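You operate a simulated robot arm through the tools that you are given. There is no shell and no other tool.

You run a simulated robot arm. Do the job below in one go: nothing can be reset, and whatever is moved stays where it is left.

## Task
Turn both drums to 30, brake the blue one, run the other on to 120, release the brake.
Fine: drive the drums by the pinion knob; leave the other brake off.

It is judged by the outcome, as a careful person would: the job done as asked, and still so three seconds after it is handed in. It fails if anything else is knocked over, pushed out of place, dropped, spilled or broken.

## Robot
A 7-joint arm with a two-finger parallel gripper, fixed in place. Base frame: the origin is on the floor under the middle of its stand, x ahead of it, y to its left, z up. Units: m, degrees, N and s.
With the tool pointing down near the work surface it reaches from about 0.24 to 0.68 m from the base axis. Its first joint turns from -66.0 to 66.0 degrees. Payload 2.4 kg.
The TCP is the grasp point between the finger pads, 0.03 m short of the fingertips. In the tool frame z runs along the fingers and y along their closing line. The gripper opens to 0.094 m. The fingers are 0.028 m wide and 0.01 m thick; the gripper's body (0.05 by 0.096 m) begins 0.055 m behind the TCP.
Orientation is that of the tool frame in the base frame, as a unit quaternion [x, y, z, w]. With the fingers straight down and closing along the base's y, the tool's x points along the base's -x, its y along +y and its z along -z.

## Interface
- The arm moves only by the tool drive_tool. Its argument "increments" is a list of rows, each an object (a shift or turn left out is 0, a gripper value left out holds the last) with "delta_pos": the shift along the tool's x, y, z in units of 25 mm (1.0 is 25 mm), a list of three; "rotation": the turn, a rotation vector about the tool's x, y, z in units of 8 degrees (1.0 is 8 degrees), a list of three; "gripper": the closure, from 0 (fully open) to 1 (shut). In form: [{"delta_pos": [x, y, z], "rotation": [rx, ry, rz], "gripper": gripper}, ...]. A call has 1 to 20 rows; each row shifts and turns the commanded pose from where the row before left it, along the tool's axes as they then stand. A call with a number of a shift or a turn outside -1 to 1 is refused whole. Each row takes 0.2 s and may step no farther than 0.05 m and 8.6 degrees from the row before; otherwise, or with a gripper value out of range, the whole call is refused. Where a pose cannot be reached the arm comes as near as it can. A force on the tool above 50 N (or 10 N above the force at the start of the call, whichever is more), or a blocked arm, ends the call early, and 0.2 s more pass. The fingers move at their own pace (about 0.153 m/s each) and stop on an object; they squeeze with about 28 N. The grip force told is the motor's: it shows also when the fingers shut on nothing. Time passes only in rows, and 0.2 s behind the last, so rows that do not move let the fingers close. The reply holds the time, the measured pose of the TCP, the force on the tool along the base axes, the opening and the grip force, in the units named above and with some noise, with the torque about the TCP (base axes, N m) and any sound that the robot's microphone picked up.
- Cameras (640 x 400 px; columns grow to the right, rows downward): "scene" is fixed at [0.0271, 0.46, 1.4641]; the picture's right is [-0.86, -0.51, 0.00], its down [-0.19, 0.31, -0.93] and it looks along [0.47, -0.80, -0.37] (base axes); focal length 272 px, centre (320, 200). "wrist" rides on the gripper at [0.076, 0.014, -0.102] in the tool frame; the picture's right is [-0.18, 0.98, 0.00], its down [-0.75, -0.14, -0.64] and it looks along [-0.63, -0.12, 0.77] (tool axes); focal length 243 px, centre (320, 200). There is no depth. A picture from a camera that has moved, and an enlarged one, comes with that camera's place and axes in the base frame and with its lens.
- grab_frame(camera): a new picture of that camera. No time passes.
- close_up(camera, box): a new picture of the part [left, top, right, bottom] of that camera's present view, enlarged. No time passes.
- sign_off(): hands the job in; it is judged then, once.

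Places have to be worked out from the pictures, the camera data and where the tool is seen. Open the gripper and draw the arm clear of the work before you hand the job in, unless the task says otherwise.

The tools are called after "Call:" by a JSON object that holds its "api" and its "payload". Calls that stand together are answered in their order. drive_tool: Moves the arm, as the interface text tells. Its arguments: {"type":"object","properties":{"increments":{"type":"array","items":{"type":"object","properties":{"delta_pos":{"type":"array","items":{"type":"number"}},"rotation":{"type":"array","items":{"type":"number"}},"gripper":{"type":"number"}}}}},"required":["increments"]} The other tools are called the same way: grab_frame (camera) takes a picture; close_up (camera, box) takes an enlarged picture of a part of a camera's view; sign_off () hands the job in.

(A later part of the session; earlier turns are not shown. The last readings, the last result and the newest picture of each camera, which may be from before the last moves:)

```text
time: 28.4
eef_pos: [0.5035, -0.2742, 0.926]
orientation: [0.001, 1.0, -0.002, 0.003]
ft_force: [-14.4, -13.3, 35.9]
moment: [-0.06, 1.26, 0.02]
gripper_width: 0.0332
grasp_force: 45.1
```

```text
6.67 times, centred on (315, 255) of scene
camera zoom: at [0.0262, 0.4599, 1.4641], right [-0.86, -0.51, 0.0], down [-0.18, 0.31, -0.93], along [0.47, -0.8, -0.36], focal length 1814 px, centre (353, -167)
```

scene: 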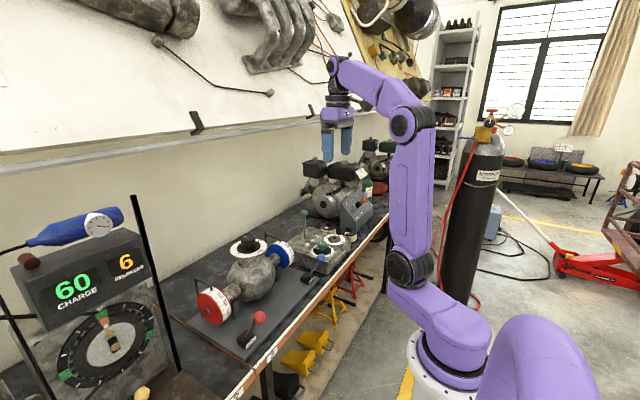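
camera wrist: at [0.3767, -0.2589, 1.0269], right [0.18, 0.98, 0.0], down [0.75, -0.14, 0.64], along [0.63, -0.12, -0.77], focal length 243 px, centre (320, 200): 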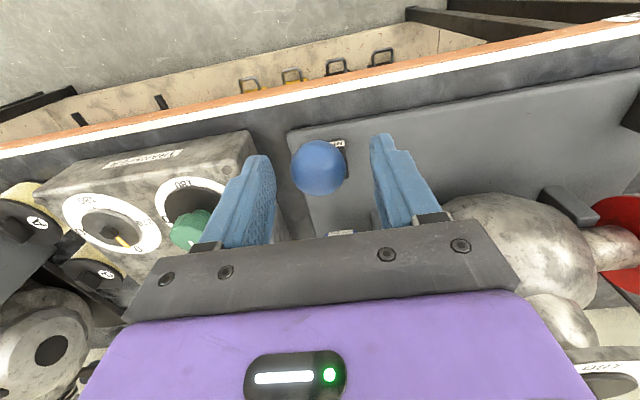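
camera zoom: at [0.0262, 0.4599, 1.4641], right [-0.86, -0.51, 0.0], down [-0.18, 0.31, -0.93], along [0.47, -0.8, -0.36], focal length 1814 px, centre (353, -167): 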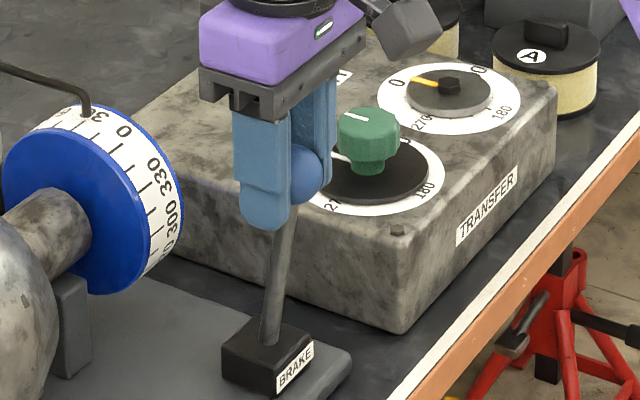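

The rod is about 6 degrees short of vertical and pushes up at 36 N, so the pivot is nearer x 0.517 and the true arc a little higher. I lift 4 mm and continue on the corrected arc.

Call:
{"api": "drive_tool", "payload": {"increments": [{"delta_pos": [0, -0.04, -0.15]}, {"delta_pos": [-0.26, 0, -0.03]}, {"delta_pos": [-0.26, 0, 0.0]}, {"delta_pos": [-0.26, 0, 0.015]}, {"delta_pos": [-0.26, 0, 0.04]}, {"delta_pos": [0, 0, 0]}]}}

Call:
{"api": "close_up", "payload": {"camera": "scene", "box": [265, 225, 345, 285]}}

```text
time: 29.8
eef_pos: [0.53, -0.2756, 0.9284]
orientation: [-0.001, 1.0, 0.0, 0.0]
ft_force: [-8.2, -12.4, 1.6]
moment: [-0.09, 1.17, 0.0]
gripper_width: 0.0331
grasp_force: 44.8
```

```text
6.67 times, centred on (305, 255) of scene
camera zoom: at [0.0269, 0.4597, 1.4642], right [-0.86, -0.51, 0.0], down [-0.19, 0.31, -0.93], along [0.47, -0.8, -0.37], focal length 1814 px, centre (420, -167)
```

zoom: 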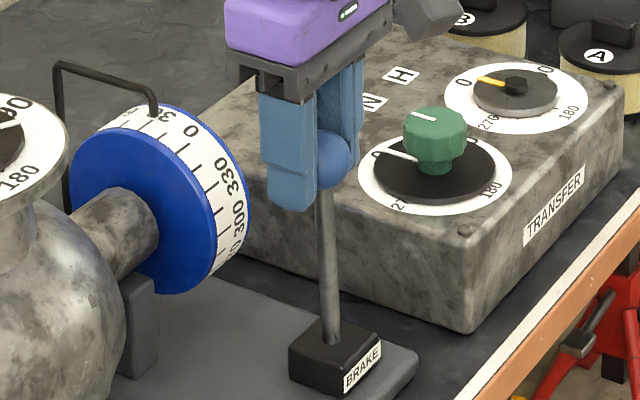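

The lever is now just past vertical with low force. I carry on over the far side in small steps.

Call:
{"api": "drive_tool", "payload": {"increments": [{"delta_pos": [-0.26, 0, 0.05]}, {"delta_pos": [-0.26, 0, 0.06]}, {"delta_pos": [-0.25, 0, 0.075]}, {"delta_pos": [-0.25, 0, 0.085]}, {"delta_pos": [0, 0, 0]}]}}

Call:
{"api": "close_up", "payload": {"camera": "scene", "box": [255, 225, 335, 285]}}

```text
time: 31.0
eef_pos: [0.5589, -0.2754, 0.9261]
orientation: [0.0, 1.0, -0.002, 0.003]
ft_force: [1.4, -10.2, 28.1]
moment: [-0.06, 0.92, 0.2]
gripper_width: 0.0333
grasp_force: 45.2
```

```text
6.67 times, centred on (295, 255) of scene
camera zoom: at [0.0267, 0.4599, 1.4641], right [-0.86, -0.51, 0.0], down [-0.19, 0.31, -0.93], along [0.47, -0.8, -0.37], focal length 1814 px, centre (487, -167)
```

zoom: 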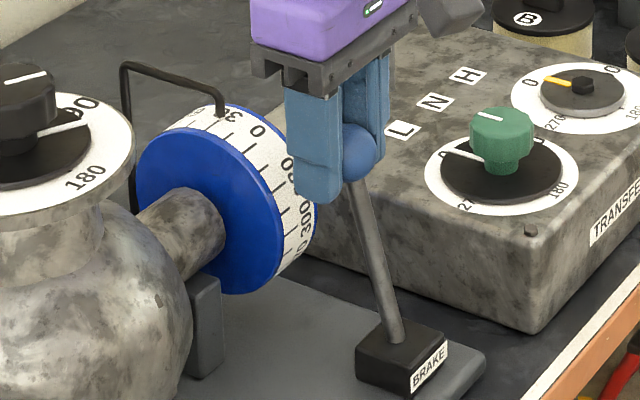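

The lever is at about +17 degrees and begins to go over by itself. I lift 2.5 mm to relieve the upward force and continue carefully toward its end stop.

Call:
{"api": "drive_tool", "payload": {"increments": [{"delta_pos": [0, 0, -0.1]}, {"delta_pos": [-0.2, 0, 0.07]}, {"delta_pos": [-0.2, 0, 0.08]}, {"delta_pos": [0, 0, 0]}]}}

Call:
{"api": "close_up", "payload": {"camera": "scene", "box": [255, 225, 335, 285]}}

Call:
{"api": "grab_frame", "payload": {"camera": "wrist"}}

```text
time: 32.0
eef_pos: [0.564, -0.2746, 0.9242]
orientation: [0.001, 1.0, 0.001, -0.002]
ft_force: [-22.4, 0.5, 40.0]
moment: [0.03, 1.5, -0.02]
gripper_width: 0.0332
grasp_force: 44.8
```

```text
6.67 times, centred on (295, 255) of scene
camera zoom: at [0.0258, 0.4604, 1.464], right [-0.86, -0.51, 0.0], down [-0.18, 0.31, -0.93], along [0.47, -0.8, -0.36], focal length 1814 px, centre (487, -167)
```

zoom: 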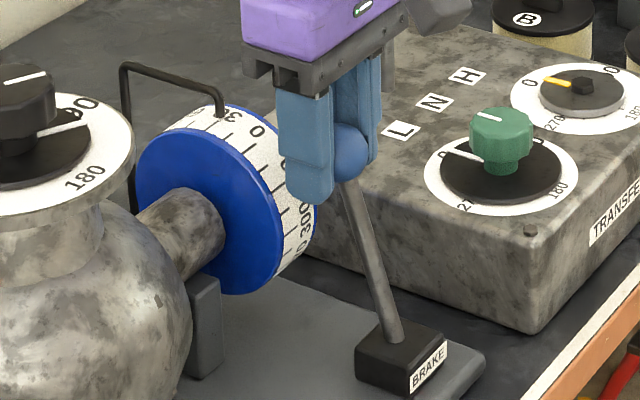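

```text
taken
camera wrist: at [0.4882, -0.2606, 1.0256], right [0.19, 0.98, 0.0], down [0.76, -0.14, 0.64], along [0.63, -0.12, -0.77], focal length 243 px, centre (320, 200)
```

wrist: 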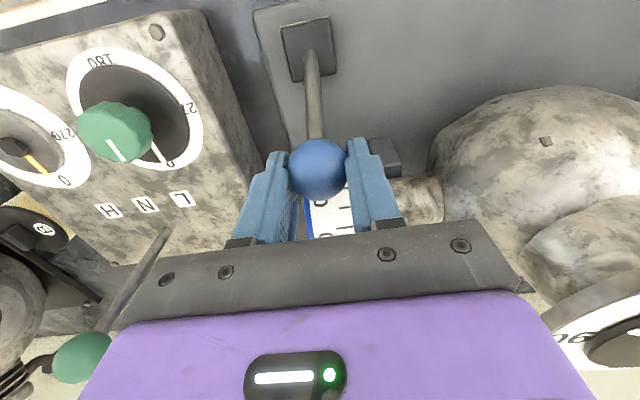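

The opposing force jumped to about 35 N along the path, so the lever is against its far stop. I relieve the load slightly, open the fingers and check that the lever stays over.

Call:
{"api": "drive_tool", "payload": {"increments": [{"delta_pos": [0.14, 0, -0.12]}, {"gripper": 0.3}, {"delta_pos": [0, 0, 0]}, {"delta_pos": [0, 0, 0]}]}}

Call:
{"api": "close_up", "payload": {"camera": "scene", "box": [255, 225, 335, 285]}}

Call:
{"api": "grab_frame", "payload": {"camera": "wrist"}}

```text
time: 33.0
eef_pos: [0.564, -0.2746, 0.9242]
orientation: [0.0, 1.0, 0.001, 0.0]
ft_force: [-0.2, 0.1, 0.1]
moment: [0.0, 0.0, 0.02]
gripper_width: 0.0659
grasp_force: 0.1
```

```text
6.67 times, centred on (295, 255) of scene
camera zoom: at [0.0271, 0.46, 1.4641], right [-0.86, -0.51, 0.0], down [-0.19, 0.31, -0.93], along [0.47, -0.8, -0.37], focal length 1814 px, centre (487, -167)
```

zoom: 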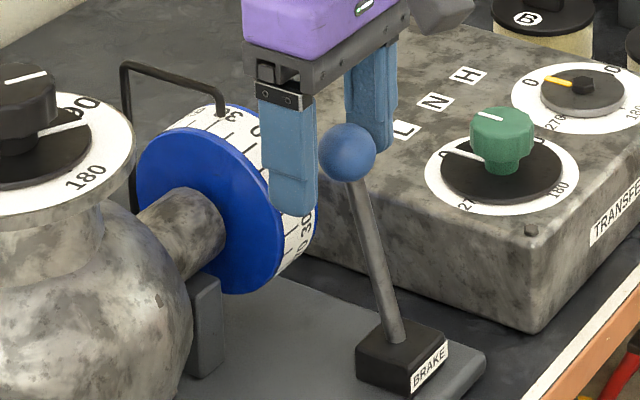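

```text
taken
camera wrist: at [0.4875, -0.2601, 1.0264], right [0.18, 0.98, 0.0], down [0.75, -0.14, 0.64], along [0.63, -0.12, -0.77], focal length 243 px, centre (320, 200)
```

wrist: 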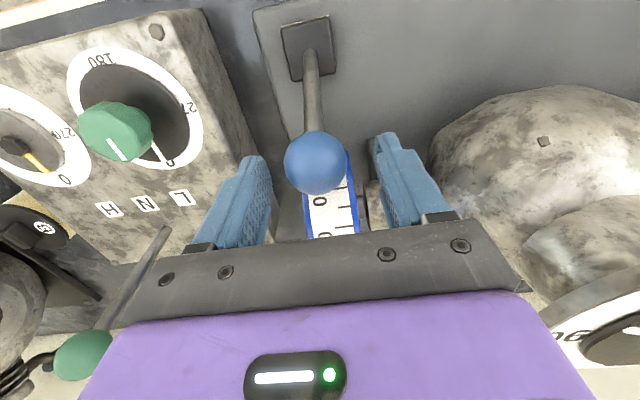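

The lever stays over on the far side after release. I rise straight up off the ball, then go back above the knob with the fingers opened fully.

Call:
{"api": "drive_tool", "payload": {"increments": [{"delta_pos": [0, 0, -1]}, {"delta_pos": [0, 0, -1]}, {"delta_pos": [0, 0, -1]}, {"delta_pos": [0, 0, -1]}, {"delta_pos": [0, 0, -1]}, {"delta_pos": [0, 0, -1]}, {"delta_pos": [0, 0, -1]}, {"delta_pos": [-0.463, 0.938, 0], "gripper": 0}, {"delta_pos": [-0.463, 0.938, 0]}, {"delta_pos": [-0.463, 0.938, 0]}, {"delta_pos": [-0.463, 0.938, 0]}, {"delta_pos": [-0.463, 0.938, 0]}, {"delta_pos": [-0.463, 0.938, 0]}, {"delta_pos": [-0.463, 0.938, 0]}, {"delta_pos": [0, 0, 0]}, {"delta_pos": [0, 0, 0]}]}}

Call:
{"api": "close_up", "payload": {"camera": "scene", "box": [190, 215, 340, 315]}}

```text
time: 36.4
eef_pos: [0.642, -0.1111, 1.0975]
orientation: [0.001, 1.0, -0.001, 0.0]
ft_force: [0.6, -0.3, -0.1]
moment: [0.0, -0.03, 0.0]
gripper_width: 0.0938
grasp_force: 0.1
```

```text
4.00 times, centred on (265, 265) of scene
camera zoom: at [0.0271, 0.46, 1.4641], right [-0.86, -0.51, 0.0], down [-0.19, 0.31, -0.93], along [0.47, -0.8, -0.37], focal length 1088 px, centre (540, -60)
```

zoom: 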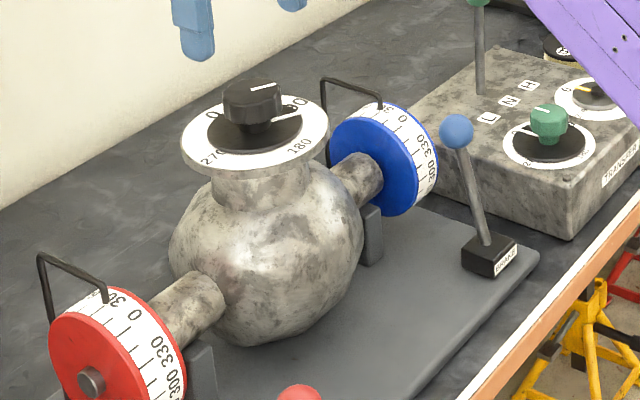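

The blue lever stays braked, and the red lever and all else are untouched. I turn the hand back 64 degrees for a long clockwise stroke, with a small centring shift, while still above the knob.

Call:
{"api": "drive_tool", "payload": {"increments": [{"delta_pos": [-0.08, 0.02, 0]}, {"rotation": [0, 0, -1]}, {"rotation": [0, 0, -1]}, {"rotation": [0, 0, -1]}, {"rotation": [0, 0, -1]}, {"rotation": [0, 0, -1]}, {"rotation": [0, 0, -1]}, {"rotation": [0, 0, -1]}, {"rotation": [0, 0, -1]}, {"delta_pos": [0, 0, 0]}, {"delta_pos": [0, 0, 0]}]}}

Call:
{"api": "grab_frame", "payload": {"camera": "wrist"}}

```text
time: 38.8
eef_pos: [0.6446, -0.1112, 1.0987]
orientation: [-0.531, 0.848, 0.0, 0.0]
ft_force: [-0.3, 0.8, -0.6]
moment: [-0.03, -0.03, 0.01]
gripper_width: 0.0942
grasp_force: 0.0
```

```text
taken
camera wrist: at [0.5992, -0.1727, 1.2011], right [-0.8, 0.6, 0.0], down [0.46, 0.62, 0.64], along [0.38, 0.52, -0.77], focal length 243 px, centre (320, 200)
```

wrist: 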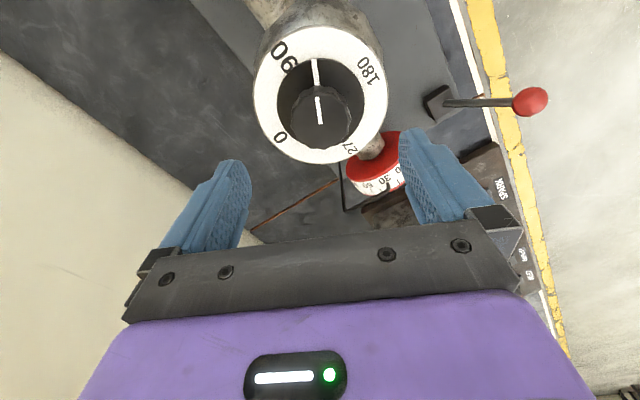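

The knob appears centred under the hand at about (0.644, -0.111). I descend to the same height and close on it.

Call:
{"api": "drive_tool", "payload": {"increments": [{"delta_pos": [0, 0, 0.84]}, {"delta_pos": [0, 0, 0.84]}, {"delta_pos": [0, 0, 0.84]}, {"delta_pos": [0, 0, 0.8]}, {"delta_pos": [0, 0, 0]}, {"delta_pos": [0, 0, 0], "gripper": 0.35}, {"delta_pos": [0, 0, 0], "gripper": 1.0}, {"delta_pos": [0, 0, 0]}, {"delta_pos": [0, 0, 0]}]}}

Call:
{"api": "close_up", "payload": {"camera": "scene", "box": [212, 210, 292, 260]}}

```text
time: 40.8
eef_pos: [0.6447, -0.1105, 1.0146]
orientation: [-0.53, 0.848, 0.0, 0.0]
ft_force: [-4.5, 0.9, -2.9]
moment: [0.26, -0.58, 0.04]
gripper_width: 0.0477
grasp_force: 45.5
```

```text
8.00 times, centred on (252, 235) of scene
camera zoom: at [0.027, 0.46, 1.4641], right [-0.86, -0.51, 0.0], down [-0.19, 0.31, -0.93], along [0.47, -0.8, -0.37], focal length 2177 px, centre (864, -80)
```

zoom: 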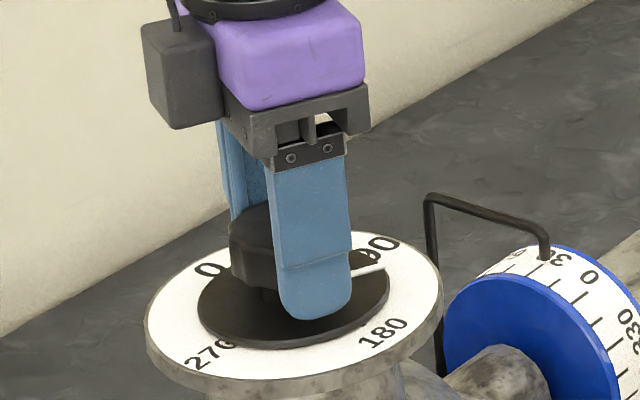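

I have a good centred grip with low side force. I turn only 16 degrees first, to confirm that the blue drum holds and the red one moves.

Call:
{"api": "drive_tool", "payload": {"increments": [{"rotation": [0, 0, 0.5]}, {"rotation": [0, 0, 0.5]}, {"rotation": [0, 0, 0.5]}, {"rotation": [0, 0, 0.5]}, {"rotation": [0, 0, 0]}]}}

Call:
{"api": "close_up", "payload": {"camera": "scene", "box": [262, 232, 302, 257]}}

Call:
{"api": "close_up", "payload": {"camera": "scene", "box": [190, 275, 238, 305]}}

```text
time: 42.0
eef_pos: [0.645, -0.11, 1.0142]
orientation: [-0.405, 0.914, 0.001, -0.003]
ft_force: [-14.3, 6.2, -13.9]
moment: [0.23, -0.29, -0.03]
gripper_width: 0.048
grasp_force: 44.9
```

```text
16.00 times, centred on (282, 244) of scene
camera zoom: at [0.0269, 0.4601, 1.4641], right [-0.86, -0.51, 0.0], down [-0.19, 0.31, -0.93], along [0.47, -0.8, -0.37], focal length 4354 px, centre (928, -512)
```

zoom: 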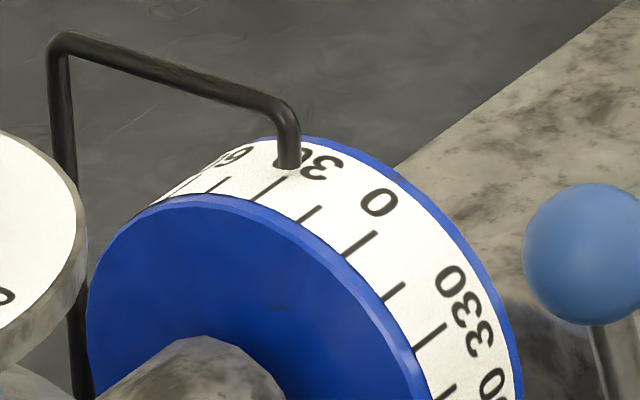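

```text
13.33 times, centred on (214, 290) of scene
camera zoom: at [0.0269, 0.4601, 1.4641], right [-0.86, -0.51, 0.0], down [-0.19, 0.31, -0.93], along [0.47, -0.8, -0.37], focal length 3628 px, centre (1733, -1000)
```

zoom: 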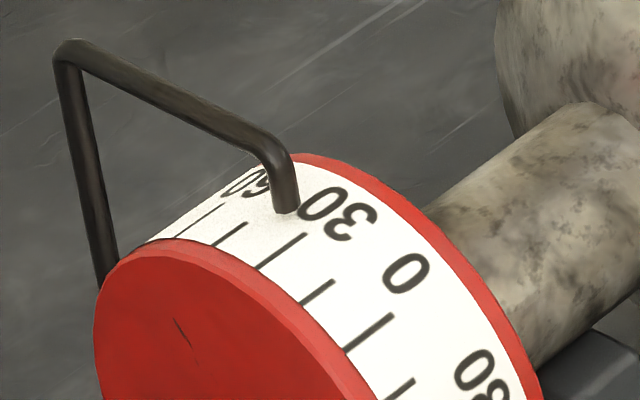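

The blue drum is fixed at 30 and the red one moved on to about 38, so the brake works. I turn another 48 degrees.

Call:
{"api": "drive_tool", "payload": {"increments": [{"rotation": [0, 0, 0.5]}, {"rotation": [0, 0, 0.5]}, {"rotation": [0, 0, 0.5]}, {"rotation": [0, 0, 0.5]}, {"rotation": [0, 0, 0.5]}, {"rotation": [0, 0, 0.5]}, {"rotation": [0, 0, 0.5]}, {"rotation": [0, 0, 0.5]}, {"rotation": [0, 0, 0.5]}, {"rotation": [0, 0, 0.5]}, {"rotation": [0, 0, 0.5]}, {"rotation": [0, 0, 0.5]}, {"rotation": [0, 0, 0]}]}}

Call:
{"api": "close_up", "payload": {"camera": "scene", "box": [190, 225, 310, 300]}}

Call:
{"api": "grab_frame", "payload": {"camera": "wrist"}}

```text
time: 44.8
eef_pos: [0.6449, -0.1097, 1.0156]
orientation: [0.001, 1.0, 0.001, -0.001]
ft_force: [-4.5, 6.7, -25.2]
moment: [-0.29, -0.79, -0.02]
gripper_width: 0.048
grasp_force: 44.7
```

```text
5.33 times, centred on (250, 262) of scene
camera zoom: at [0.0275, 0.4601, 1.464], right [-0.86, -0.51, 0.0], down [-0.19, 0.31, -0.93], along [0.47, -0.8, -0.37], focal length 1451 px, centre (693, -133)
```

zoom: 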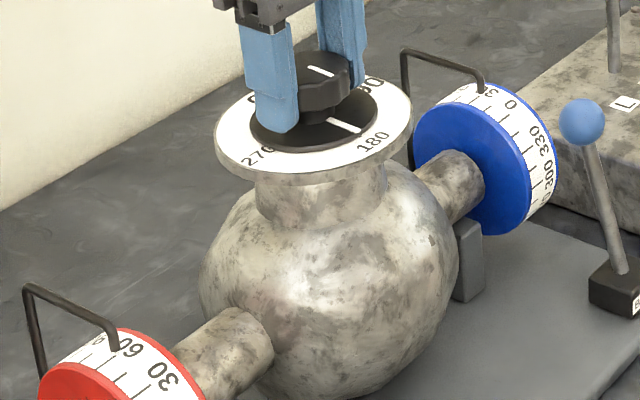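

```text
taken
camera wrist: at [0.5694, -0.0957, 1.1168], right [0.19, 0.98, 0.0], down [0.76, -0.14, 0.64], along [0.63, -0.12, -0.77], focal length 243 px, centre (320, 200)
```

wrist: 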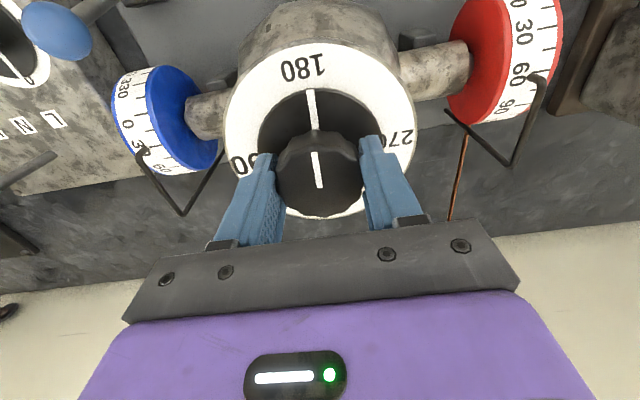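

Red is at about 62 and blue still at 30. I ease down 1.5 mm to relieve the vertical load and turn another 64 degrees.

Call:
{"api": "drive_tool", "payload": {"increments": [{"delta_pos": [0, 0, 0.06]}, {"rotation": [0, 0, 0.5]}, {"rotation": [0, 0, 0.5]}, {"rotation": [0, 0, 0.5]}, {"rotation": [0, 0, 0.5]}, {"rotation": [0, 0, 0.5]}, {"rotation": [0, 0, 0.5]}, {"rotation": [0, 0, 0.5]}, {"rotation": [0, 0, 0.5]}, {"rotation": [0, 0, 0.5]}, {"rotation": [0, 0, 0.5]}, {"rotation": [0, 0, 0.5]}, {"rotation": [0, 0, 0.5]}, {"rotation": [0, 0, 0.5]}, {"rotation": [0, 0, 0.5]}, {"rotation": [0, 0, 0.5]}, {"rotation": [0, 0, 0.5]}, {"rotation": [0, 0, 0]}]}}

Call:
{"api": "close_up", "payload": {"camera": "scene", "box": [262, 232, 302, 257]}}

Call:
{"api": "close_up", "payload": {"camera": "scene", "box": [190, 275, 238, 305]}}

Call:
{"api": "grab_frame", "payload": {"camera": "wrist"}}

```text
time: 48.6
eef_pos: [0.6444, -0.1113, 1.0145]
orientation: [0.531, 0.847, -0.001, 0.0]
ft_force: [-19.7, 8.7, 19.6]
moment: [-0.51, -0.4, -0.03]
gripper_width: 0.0476
grasp_force: 45.8
```

```text
16.00 times, centred on (282, 244) of scene
camera zoom: at [0.026, 0.4603, 1.464], right [-0.86, -0.51, 0.0], down [-0.18, 0.31, -0.93], along [0.47, -0.8, -0.36], focal length 4354 px, centre (928, -512)
```

zoom: 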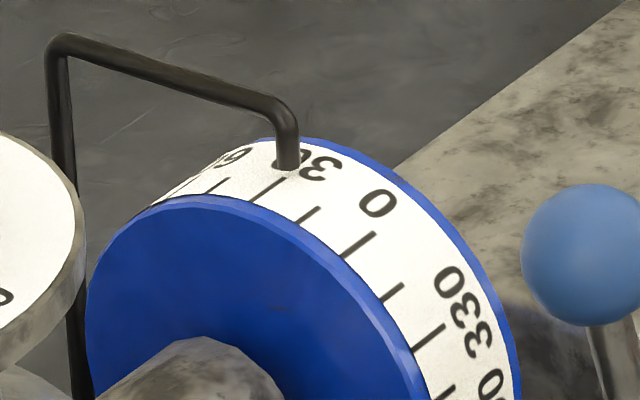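

```text
13.33 times, centred on (214, 290) of scene
camera zoom: at [0.026, 0.4603, 1.464], right [-0.86, -0.51, 0.0], down [-0.18, 0.31, -0.93], along [0.47, -0.8, -0.36], focal length 3628 px, centre (1733, -1000)
```

zoom: 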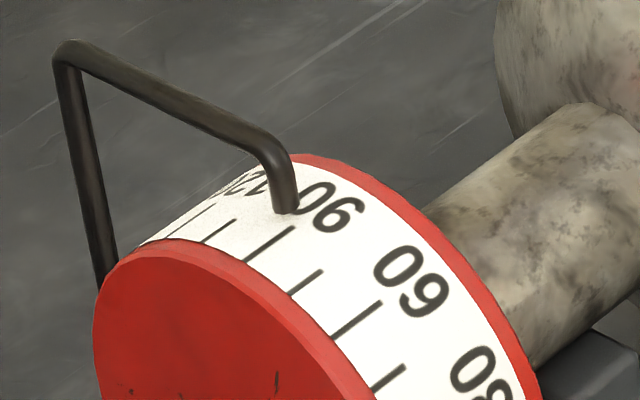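

```text
taken
camera wrist: at [0.6249, -0.0353, 1.1166], right [0.96, 0.26, 0.0], down [0.2, -0.74, 0.64], along [0.17, -0.62, -0.77], focal length 243 px, centre (320, 200)
```

wrist: 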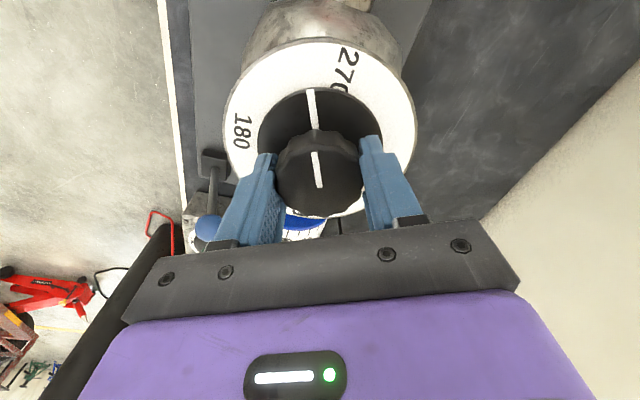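

Red reads about 94 and blue holds 30. I turn 40 degrees more, then fine-tune.

Call:
{"api": "drive_tool", "payload": {"increments": [{"delta_pos": [0, -0.03, -0.04]}, {"rotation": [0, 0, 0.5]}, {"rotation": [0, 0, 0.5]}, {"rotation": [0, 0, 0.5]}, {"rotation": [0, 0, 0.5]}, {"rotation": [0, 0, 0.5]}, {"rotation": [0, 0, 0.5]}, {"rotation": [0, 0, 0.5]}, {"rotation": [0, 0, 0.5]}, {"rotation": [0, 0, 0.5]}, {"rotation": [0, 0, 0.5]}, {"rotation": [0, 0, 0]}]}}

Call:
{"api": "close_up", "payload": {"camera": "scene", "box": [262, 232, 302, 257]}}

Call:
{"api": "close_up", "payload": {"camera": "scene", "box": [190, 275, 238, 305]}}

```text
time: 51.2
eef_pos: [0.6451, -0.1101, 1.0154]
orientation: [0.788, 0.615, 0.0, -0.001]
ft_force: [2.2, 10.6, -18.0]
moment: [-0.09, -0.69, -0.06]
gripper_width: 0.0479
grasp_force: 45.3
```

```text
16.00 times, centred on (282, 244) of scene
camera zoom: at [0.0275, 0.4602, 1.464], right [-0.86, -0.51, 0.0], down [-0.19, 0.31, -0.93], along [0.47, -0.8, -0.37], focal length 4354 px, centre (928, -512)
```

zoom: 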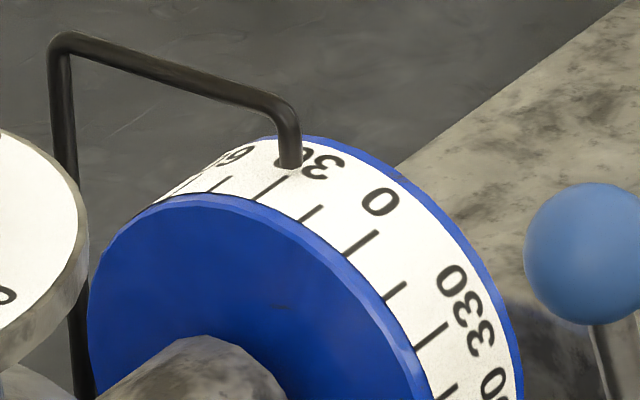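

```text
13.33 times, centred on (214, 290) of scene
camera zoom: at [0.0275, 0.4602, 1.464], right [-0.86, -0.51, 0.0], down [-0.19, 0.31, -0.93], along [0.47, -0.8, -0.37], focal length 3628 px, centre (1733, -1000)
```

zoom: 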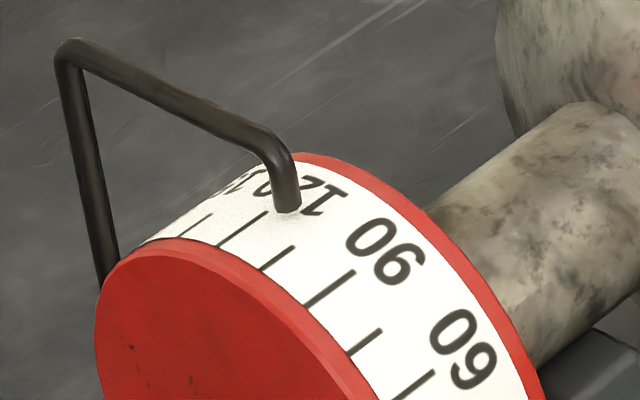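

Red's 90 tick is where the 0 tick was at about 23 degrees, so red is near 113.5. I turn 12 degrees more and compare with the 30-degree pattern.

Call:
{"api": "drive_tool", "payload": {"increments": [{"rotation": [0, 0, 0.5]}, {"rotation": [0, 0, 0.5]}, {"rotation": [0, 0, 0.5]}, {"rotation": [0, 0, 0]}, {"rotation": [0, 0, 0]}]}}

Call:
{"api": "close_up", "payload": {"camera": "scene", "box": [262, 232, 302, 257]}}

Call:
{"api": "close_up", "payload": {"camera": "scene", "box": [190, 275, 238, 305]}}

Call:
{"api": "grab_frame", "payload": {"camera": "wrist"}}

```text
time: 52.4
eef_pos: [0.6449, -0.1108, 1.0145]
orientation: [0.848, 0.53, 0.0, 0.0]
ft_force: [6.8, 11.4, -18.4]
moment: [0.33, -0.65, -0.02]
gripper_width: 0.0475
grasp_force: 44.7
```

```text
16.00 times, centred on (282, 244) of scene
camera zoom: at [0.0277, 0.4602, 1.464], right [-0.86, -0.51, 0.0], down [-0.19, 0.31, -0.93], along [0.47, -0.8, -0.37], focal length 4354 px, centre (928, -512)
```

zoom: 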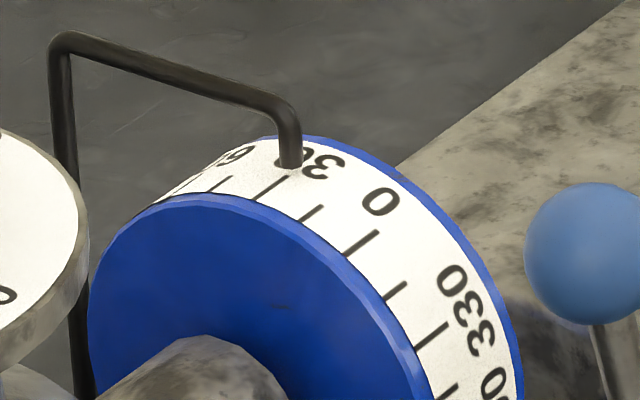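

```text
13.33 times, centred on (214, 290) of scene
camera zoom: at [0.0277, 0.4602, 1.464], right [-0.86, -0.51, 0.0], down [-0.19, 0.31, -0.93], along [0.47, -0.8, -0.37], focal length 3628 px, centre (1733, -1000)
```

zoom: 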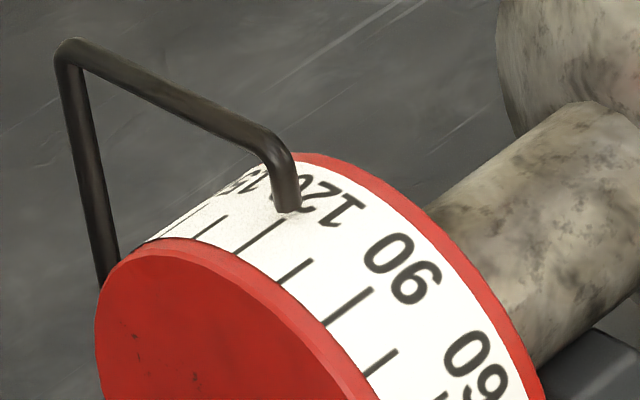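

```text
taken
camera wrist: at [0.6913, -0.048, 1.1167], right [0.8, -0.6, 0.0], down [-0.46, -0.62, 0.64], along [-0.38, -0.51, -0.77], focal length 243 px, centre (320, 200)
```

wrist: 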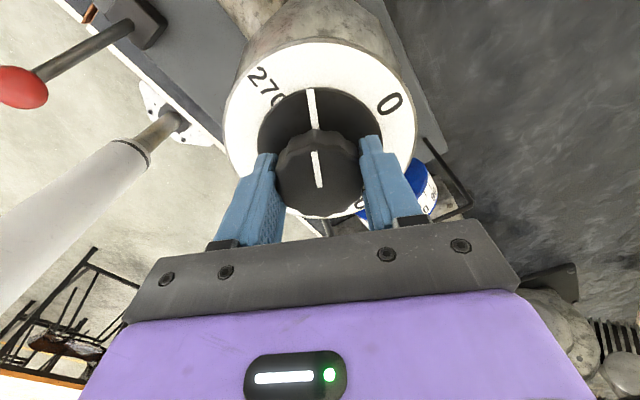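

Red's ticks now match the target pattern, so it reads about 120 while blue still shows 30. I open the fingers and recheck without load.

Call:
{"api": "drive_tool", "payload": {"increments": [{"gripper": 0.0}, {"delta_pos": [0, 0, 0]}, {"delta_pos": [0, 0, 0]}]}}

Call:
{"api": "close_up", "payload": {"camera": "scene", "box": [262, 232, 302, 257]}}

Call:
{"api": "close_up", "payload": {"camera": "scene", "box": [190, 275, 238, 305]}}

Call:
{"api": "close_up", "payload": {"camera": "wrist", "box": [220, 30, 420, 230]}}

```text
time: 53.2
eef_pos: [0.644, -0.1105, 1.0153]
orientation: [0.848, 0.529, 0.0, 0.0]
ft_force: [1.2, -0.4, 0.5]
moment: [0.01, -0.02, 0.0]
gripper_width: 0.094
grasp_force: 0.0
```

```text
16.00 times, centred on (282, 244) of scene
camera zoom: at [0.0271, 0.46, 1.4641], right [-0.86, -0.51, 0.0], down [-0.19, 0.31, -0.93], along [0.47, -0.8, -0.37], focal length 4354 px, centre (928, -512)
```

zoom: 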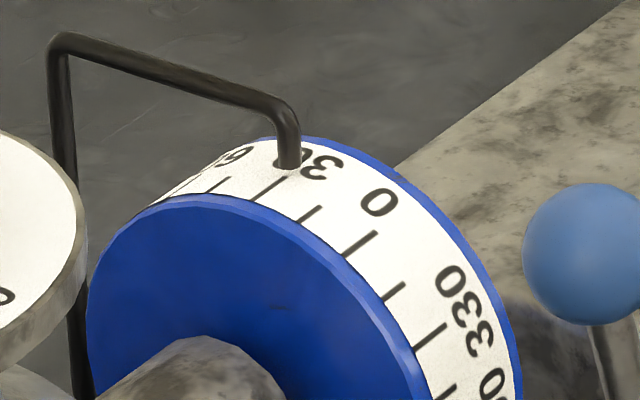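

```text
13.33 times, centred on (214, 290) of scene
camera zoom: at [0.0271, 0.46, 1.4641], right [-0.86, -0.51, 0.0], down [-0.19, 0.31, -0.93], along [0.47, -0.8, -0.37], focal length 3628 px, centre (1733, -1000)
```

zoom: 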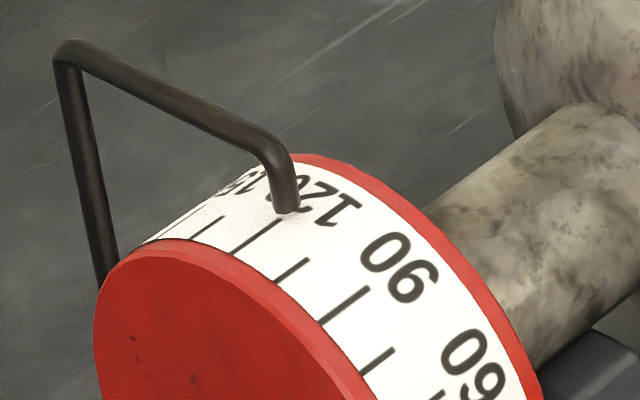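

```text
2.00 times, centred on (320, 130) of wrist
camera zoom: at [0.6906, -0.0491, 1.1175], right [0.8, -0.6, 0.0], down [-0.46, -0.61, 0.64], along [-0.38, -0.52, -0.77], focal length 485 px, centre (320, 340)
```

zoom: 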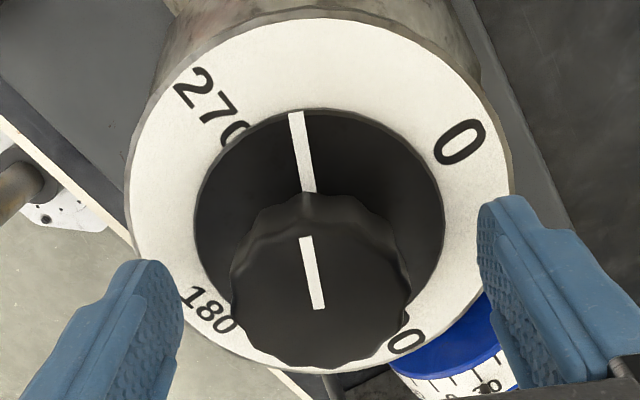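

Unloaded, blue is at 30 and red about 119.2, with the knob near 298 instead of 300. I regrip in the same place and nudge 2 degrees more.

Call:
{"api": "drive_tool", "payload": {"increments": [{"gripper": 0.35}, {"gripper": 1.0}, {"delta_pos": [0, 0, 0]}, {"rotation": [0, 0, 0.13]}, {"rotation": [0, 0, 0.13]}, {"rotation": [0, 0, 0]}, {"gripper": 0.0}, {"delta_pos": [0, 0, 0]}, {"delta_pos": [0, 0, 0]}]}}

Call:
{"api": "close_up", "payload": {"camera": "scene", "box": [262, 232, 302, 257]}}

Call:
{"api": "close_up", "payload": {"camera": "scene", "box": [190, 275, 238, 305]}}

```text
time: 55.2
eef_pos: [0.6434, -0.1122, 1.0143]
orientation: [0.858, 0.514, 0.0, 0.0]
ft_force: [-0.9, -0.3, 0.7]
moment: [-0.01, 0.03, 0.01]
gripper_width: 0.0941
grasp_force: 0.0
```

```text
16.00 times, centred on (282, 244) of scene
camera zoom: at [0.0271, 0.46, 1.4641], right [-0.86, -0.51, 0.0], down [-0.19, 0.31, -0.93], along [0.47, -0.8, -0.37], focal length 4354 px, centre (928, -512)
```

zoom: 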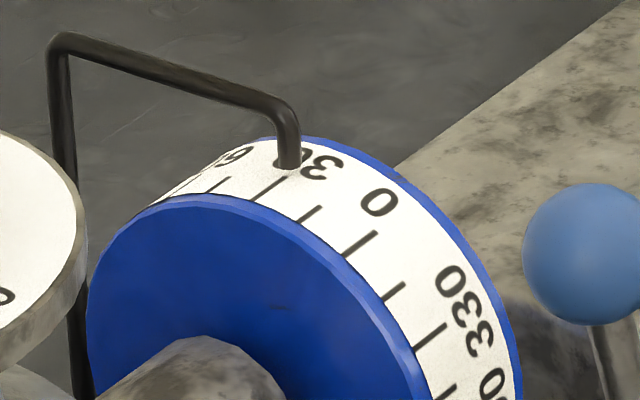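

```text
13.33 times, centred on (214, 290) of scene
camera zoom: at [0.0271, 0.46, 1.4641], right [-0.86, -0.51, 0.0], down [-0.19, 0.31, -0.93], along [0.47, -0.8, -0.37], focal length 3628 px, centre (1733, -1000)
```

zoom: 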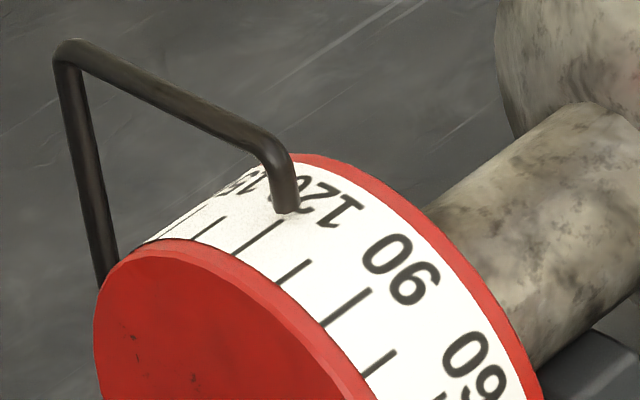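

Red now matches 120 and blue 30. I rise clear of the knob and turn the hand back upright.

Call:
{"api": "drive_tool", "payload": {"increments": [{"delta_pos": [0, 0, -0.7]}, {"delta_pos": [0, 0, -1]}, {"delta_pos": [0, 0, -1]}, {"delta_pos": [0, 0, -1]}, {"rotation": [0, 0, -1]}, {"rotation": [0, 0, -1]}, {"rotation": [0, 0, -1]}, {"rotation": [0, 0, -1]}, {"rotation": [0, 0, -1]}, {"rotation": [0, 0, -1]}, {"rotation": [0, 0, -1]}, {"rotation": [0, 0, -1]}, {"rotation": [0, 0, -1]}, {"rotation": [0, 0, -1]}, {"rotation": [0, 0, -1]}, {"rotation": [0, 0, -1]}, {"rotation": [0, 0, -1]}, {"rotation": [0, 0, -1]}, {"rotation": [0, 0, -0.76]}, {"delta_pos": [0, 0, 0]}]}}

```text
time: 59.4
eef_pos: [0.6441, -0.1113, 1.1075]
orientation: [0.0, 1.0, 0.001, 0.0]
ft_force: [1.1, -0.7, 0.7]
moment: [0.02, 0.0, -0.01]
gripper_width: 0.094
grasp_force: 0.0
```

The hand is upright above the knob. I move over the blue lever's ball with the fingers part open and take a look.

Call:
{"api": "drive_tool", "payload": {"increments": [{"delta_pos": [0.506, -0.936, 0], "gripper": 0.3}, {"delta_pos": [0.506, -0.936, 0]}, {"delta_pos": [0.506, -0.936, 0]}, {"delta_pos": [0.506, -0.936, 0]}, {"delta_pos": [0.506, -0.936, 0]}, {"delta_pos": [0.506, -0.936, 0]}, {"delta_pos": [0.506, -0.936, 0]}, {"delta_pos": [0, 0, 0]}, {"delta_pos": [0, 0, 0]}]}}

Call:
{"api": "grab_frame", "payload": {"camera": "wrist"}}

Call:
{"api": "close_up", "payload": {"camera": "scene", "box": [190, 200, 350, 300]}}

```text
time: 61.4
eef_pos: [0.5546, -0.2757, 1.1082]
orientation: [0.0, 1.0, 0.001, 0.0]
ft_force: [1.1, -0.3, 0.7]
moment: [0.0, 0.0, -0.01]
gripper_width: 0.0656
grasp_force: 0.1
```

```text
taken
camera wrist: at [0.4797, -0.2612, 1.2112], right [0.18, 0.98, 0.0], down [0.75, -0.14, 0.64], along [0.63, -0.12, -0.77], focal length 243 px, centre (320, 200)
```

wrist: 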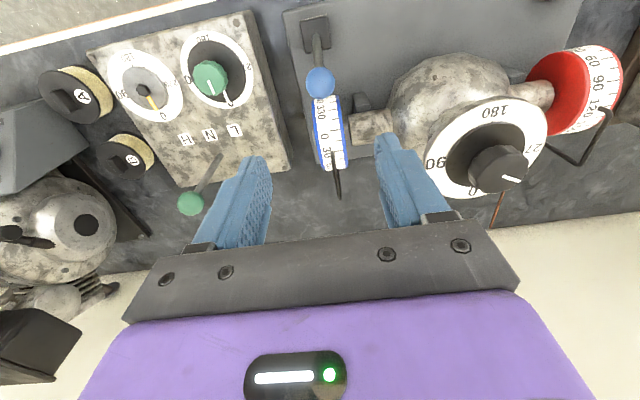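

```text
4.00 times, centred on (270, 250) of scene
camera zoom: at [0.0271, 0.46, 1.4641], right [-0.86, -0.51, 0.0], down [-0.19, 0.31, -0.93], along [0.47, -0.8, -0.37], focal length 1088 px, centre (520, 0)
```

zoom: 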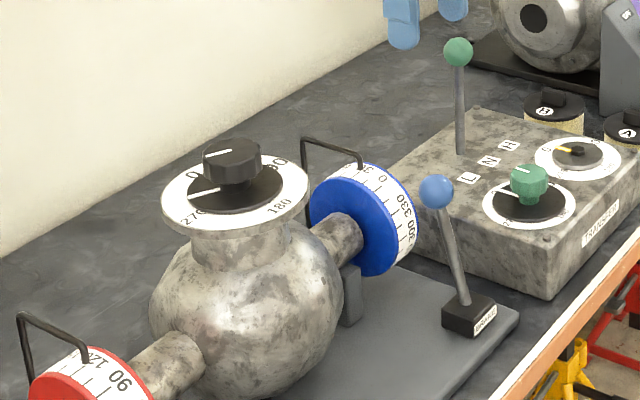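

The ball sits at about (0.551, -0.275, 0.910), still leaning away. I descend with the fingers on either side of it.

Call:
{"api": "drive_tool", "payload": {"increments": [{"delta_pos": [0.12, 0, 0.9]}, {"delta_pos": [0, 0, 0.95]}, {"delta_pos": [0, 0, 0.95]}, {"delta_pos": [0, 0, 0.95]}, {"delta_pos": [0, 0, 0.95]}, {"delta_pos": [0, 0, 0.95]}, {"delta_pos": [0, 0, 0.9]}, {"delta_pos": [0, 0, 0.8]}, {"delta_pos": [0, 0, 0]}]}}

Call:
{"api": "grab_frame", "payload": {"camera": "wrist"}}

Call:
{"api": "close_up", "payload": {"camera": "scene", "box": [255, 225, 335, 285]}}

```text
time: 63.4
eef_pos: [0.5534, -0.274, 0.9236]
orientation: [0.0, 1.0, 0.0, 0.0]
ft_force: [-0.2, 0.3, -0.4]
moment: [0.01, 0.02, -0.01]
gripper_width: 0.0656
grasp_force: 0.2
```

```text
taken
camera wrist: at [0.4766, -0.2589, 1.0262], right [0.18, 0.98, 0.0], down [0.75, -0.14, 0.64], along [0.63, -0.12, -0.77], focal length 243 px, centre (320, 200)
```

wrist: 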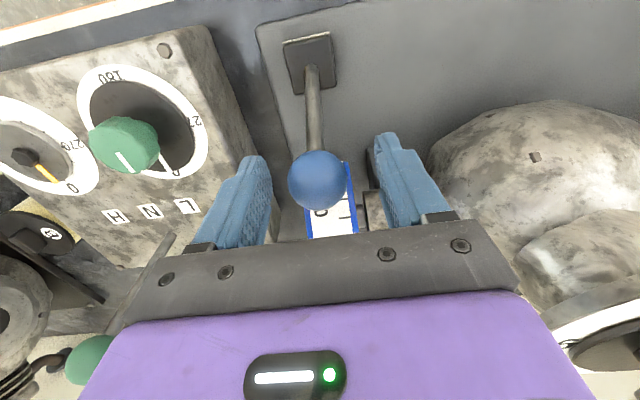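

```text
6.67 times, centred on (295, 255) of scene
camera zoom: at [0.0271, 0.46, 1.4641], right [-0.86, -0.51, 0.0], down [-0.19, 0.31, -0.93], along [0.47, -0.8, -0.37], focal length 1814 px, centre (487, -167)
```

zoom: 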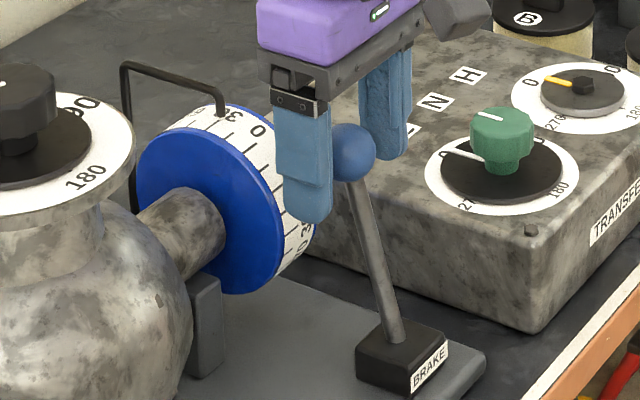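

Both views put the ball centre about 8 mm below the TCP and well centred. I close on it.

Call:
{"api": "drive_tool", "payload": {"increments": [{"delta_pos": [0, 0, 0], "gripper": 0.6}, {"delta_pos": [0, 0, 0], "gripper": 1.0}, {"delta_pos": [0, 0, 0]}, {"delta_pos": [0, 0, 0]}]}}

```text
time: 64.4
eef_pos: [0.5528, -0.2741, 0.9251]
orientation: [0.002, 1.0, 0.0, 0.0]
ft_force: [0.8, -11.0, -5.8]
moment: [-0.08, -0.35, -0.1]
gripper_width: 0.0331
grasp_force: 45.2
```

I have the ball at 33 mm. I swing the lever back toward the robot along the fitted arc, first half to just past vertical.

Call:
{"api": "drive_tool", "payload": {"increments": [{"delta_pos": [0, -0.04, 0]}, {"delta_pos": [0.248, 0, -0.068]}, {"delta_pos": [0.252, 0, -0.056]}, {"delta_pos": [0.252, 0, -0.048]}, {"delta_pos": [0.256, 0, -0.032]}, {"delta_pos": [0.256, 0, -0.016]}, {"delta_pos": [0.256, 0, -0.008]}, {"delta_pos": [0.256, 0, 0.008]}, {"delta_pos": [0.26, 0, 0.02]}, {"delta_pos": [0, 0, 0]}]}}

Call:
{"api": "close_up", "payload": {"camera": "scene", "box": [265, 225, 345, 285]}}

```text
time: 66.6
eef_pos: [0.5033, -0.2742, 0.9289]
orientation: [0.0, 1.0, 0.0, 0.002]
ft_force: [9.0, 4.1, 11.0]
moment: [0.05, -1.36, 0.09]
gripper_width: 0.033
grasp_force: 44.7
```

```text
6.67 times, centred on (305, 255) of scene
camera zoom: at [0.0271, 0.4602, 1.464], right [-0.86, -0.51, 0.0], down [-0.19, 0.31, -0.93], along [0.47, -0.8, -0.37], focal length 1814 px, centre (420, -167)
```

zoom: 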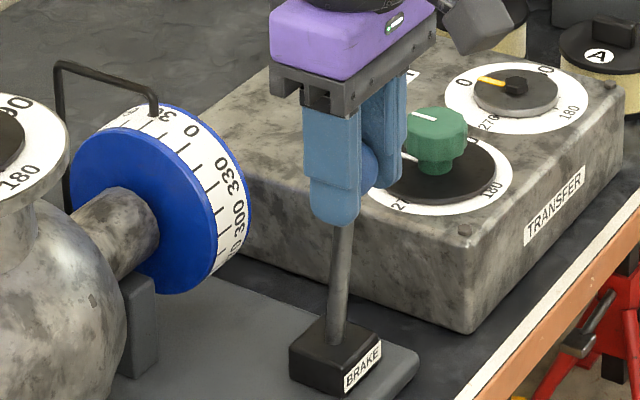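

The lever follows with only about 10 N resistance, and blue still shows 30. I complete the second half of the arc back to the original position.

Call:
{"api": "drive_tool", "payload": {"increments": [{"delta_pos": [0.252, 0, 0.022]}, {"delta_pos": [0.256, 0, 0.044]}, {"delta_pos": [0.248, 0, 0.06]}, {"delta_pos": [0.248, 0, 0.072]}, {"delta_pos": [0.244, 0, 0.084]}, {"delta_pos": [0.236, 0, 0.096]}, {"delta_pos": [0, 0, 0]}]}}

Call:
{"api": "close_up", "payload": {"camera": "scene", "box": [275, 225, 355, 285]}}

```text
time: 68.2
eef_pos: [0.4643, -0.2751, 0.9176]
orientation: [0.0, 1.0, 0.002, -0.001]
ft_force: [-3.6, 12.9, 28.0]
moment: [0.13, -0.98, 0.08]
gripper_width: 0.0331
grasp_force: 44.8
```

```text
6.67 times, centred on (315, 255) of scene
camera zoom: at [0.0265, 0.4605, 1.4639], right [-0.86, -0.51, 0.0], down [-0.19, 0.31, -0.93], along [0.47, -0.8, -0.36], focal length 1814 px, centre (353, -167)
```

zoom: 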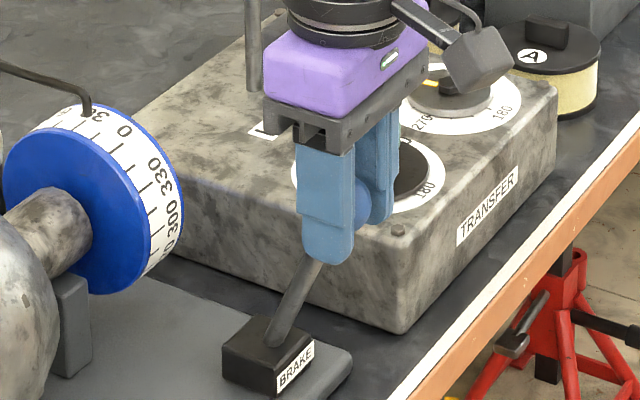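

I lift 2.5 mm to relieve the radial load and carry on to the original stop.

Call:
{"api": "drive_tool", "payload": {"increments": [{"delta_pos": [0, 0, -0.1]}, {"delta_pos": [0.236, 0, 0.1]}, {"delta_pos": [0.22, 0, 0.1]}, {"delta_pos": [0.08, 0, 0.03]}, {"delta_pos": [0, 0, 0]}]}}

Call:
{"api": "close_up", "payload": {"camera": "scene", "box": [275, 225, 355, 285]}}

```text
time: 69.4
eef_pos: [0.4517, -0.2755, 0.916]
orientation: [0.001, 1.0, 0.001, -0.001]
ft_force: [16.2, 9.7, -19.0]
moment: [0.04, -0.89, 0.05]
gripper_width: 0.0329
grasp_force: 45.0
```

```text
6.67 times, centred on (315, 255) of scene
camera zoom: at [0.0278, 0.4601, 1.4641], right [-0.86, -0.51, 0.0], down [-0.19, 0.31, -0.93], along [0.47, -0.8, -0.37], focal length 1814 px, centre (353, -167)
```

zoom: 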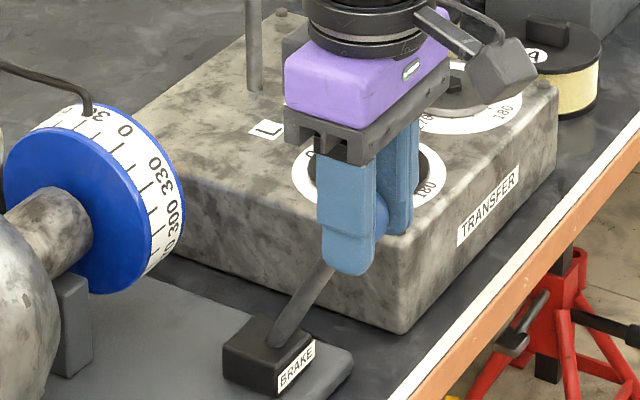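

The lever is back at about its original angle. I nudge slightly further along the arc to confirm it is seated at that stop.

Call:
{"api": "drive_tool", "payload": {"increments": [{"delta_pos": [0.05, 0, 0.08]}, {"delta_pos": [0.08, 0, 0.05]}, {"delta_pos": [0, 0, 0]}]}}

```text
time: 70.2
eef_pos: [0.4483, -0.2756, 0.9136]
orientation: [0.001, 1.0, 0.0, -0.001]
ft_force: [6.7, 19.0, 10.9]
moment: [0.21, -1.43, 0.09]
gripper_width: 0.0329
grasp_force: 45.1
```

The reading is light, about 11 N, at or slightly past the original position. I open the fingers and compare the lever with the starting picture.

Call:
{"api": "drive_tool", "payload": {"increments": [{"gripper": 0.36}, {"delta_pos": [0, 0, 0]}, {"delta_pos": [0, 0, -0.8]}, {"delta_pos": [0, 0, -1]}, {"delta_pos": [0, 0, -1]}, {"delta_pos": [0, 0, -1]}, {"delta_pos": [0, 0, -1]}, {"delta_pos": [0, 0, -1]}, {"delta_pos": [0, 0, -1]}, {"delta_pos": [0, 0, 0]}]}}

Call:
{"api": "close_up", "payload": {"camera": "scene", "box": [290, 245, 338, 290]}}

Call:
{"api": "close_up", "payload": {"camera": "scene", "box": [232, 305, 280, 350]}}

Call:
{"api": "close_up", "payload": {"camera": "scene", "box": [262, 232, 302, 257]}}

Call:
{"api": "close_up", "payload": {"camera": "scene", "box": [190, 275, 238, 305]}}

```text
time: 72.4
eef_pos: [0.4463, -0.2755, 1.0818]
orientation: [0.001, 1.0, 0.0, 0.0]
ft_force: [-0.5, 0.5, -0.2]
moment: [0.01, -0.01, 0.0]
gripper_width: 0.0602
grasp_force: 0.0
```

```text
8.89 times, centred on (314, 268) of scene
camera zoom: at [0.0271, 0.46, 1.4641], right [-0.86, -0.51, 0.0], down [-0.19, 0.31, -0.93], along [0.47, -0.8, -0.37], focal length 2419 px, centre (373, -400)
```

zoom: 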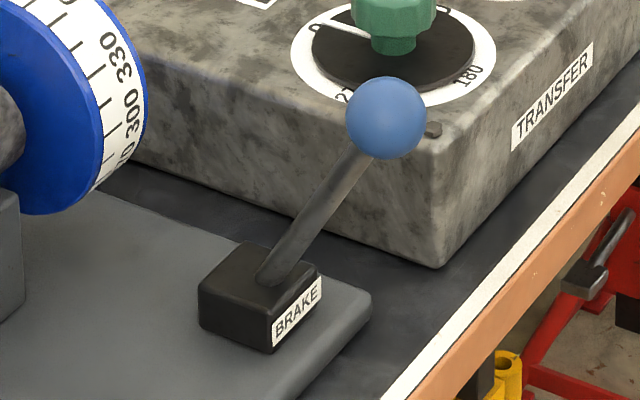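

```text
8.89 times, centred on (256, 328) of scene
camera zoom: at [0.0271, 0.46, 1.4641], right [-0.86, -0.51, 0.0], down [-0.19, 0.31, -0.93], along [0.47, -0.8, -0.37], focal length 2419 px, centre (889, -933)
```

zoom: 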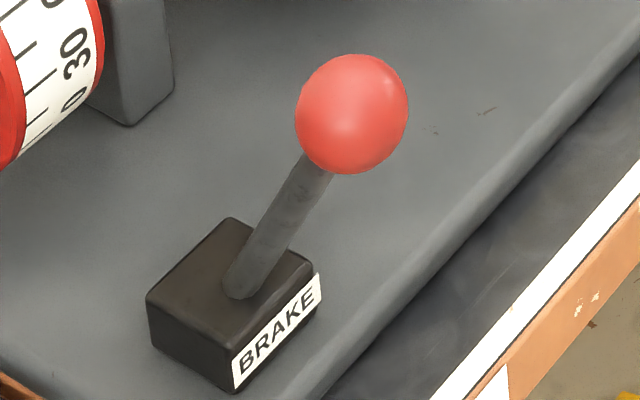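

```text
16.00 times, centred on (282, 244) of scene
camera zoom: at [0.0271, 0.46, 1.4641], right [-0.86, -0.51, 0.0], down [-0.19, 0.31, -0.93], along [0.47, -0.8, -0.37], focal length 4354 px, centre (928, -512)
```

zoom: 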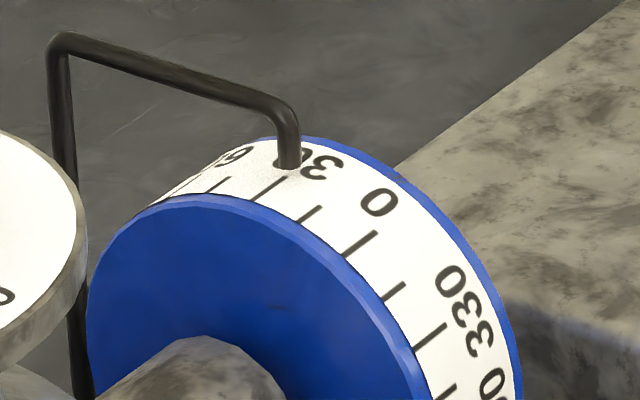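

```text
13.33 times, centred on (214, 290) of scene
camera zoom: at [0.0271, 0.46, 1.4641], right [-0.86, -0.51, 0.0], down [-0.19, 0.31, -0.93], along [0.47, -0.8, -0.37], focal length 3628 px, centre (1733, -1000)
```

zoom: 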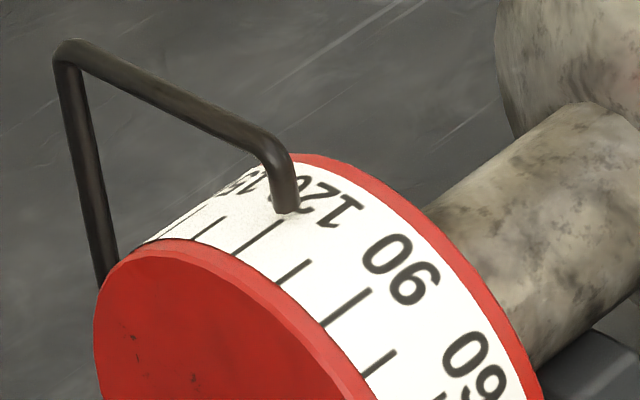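

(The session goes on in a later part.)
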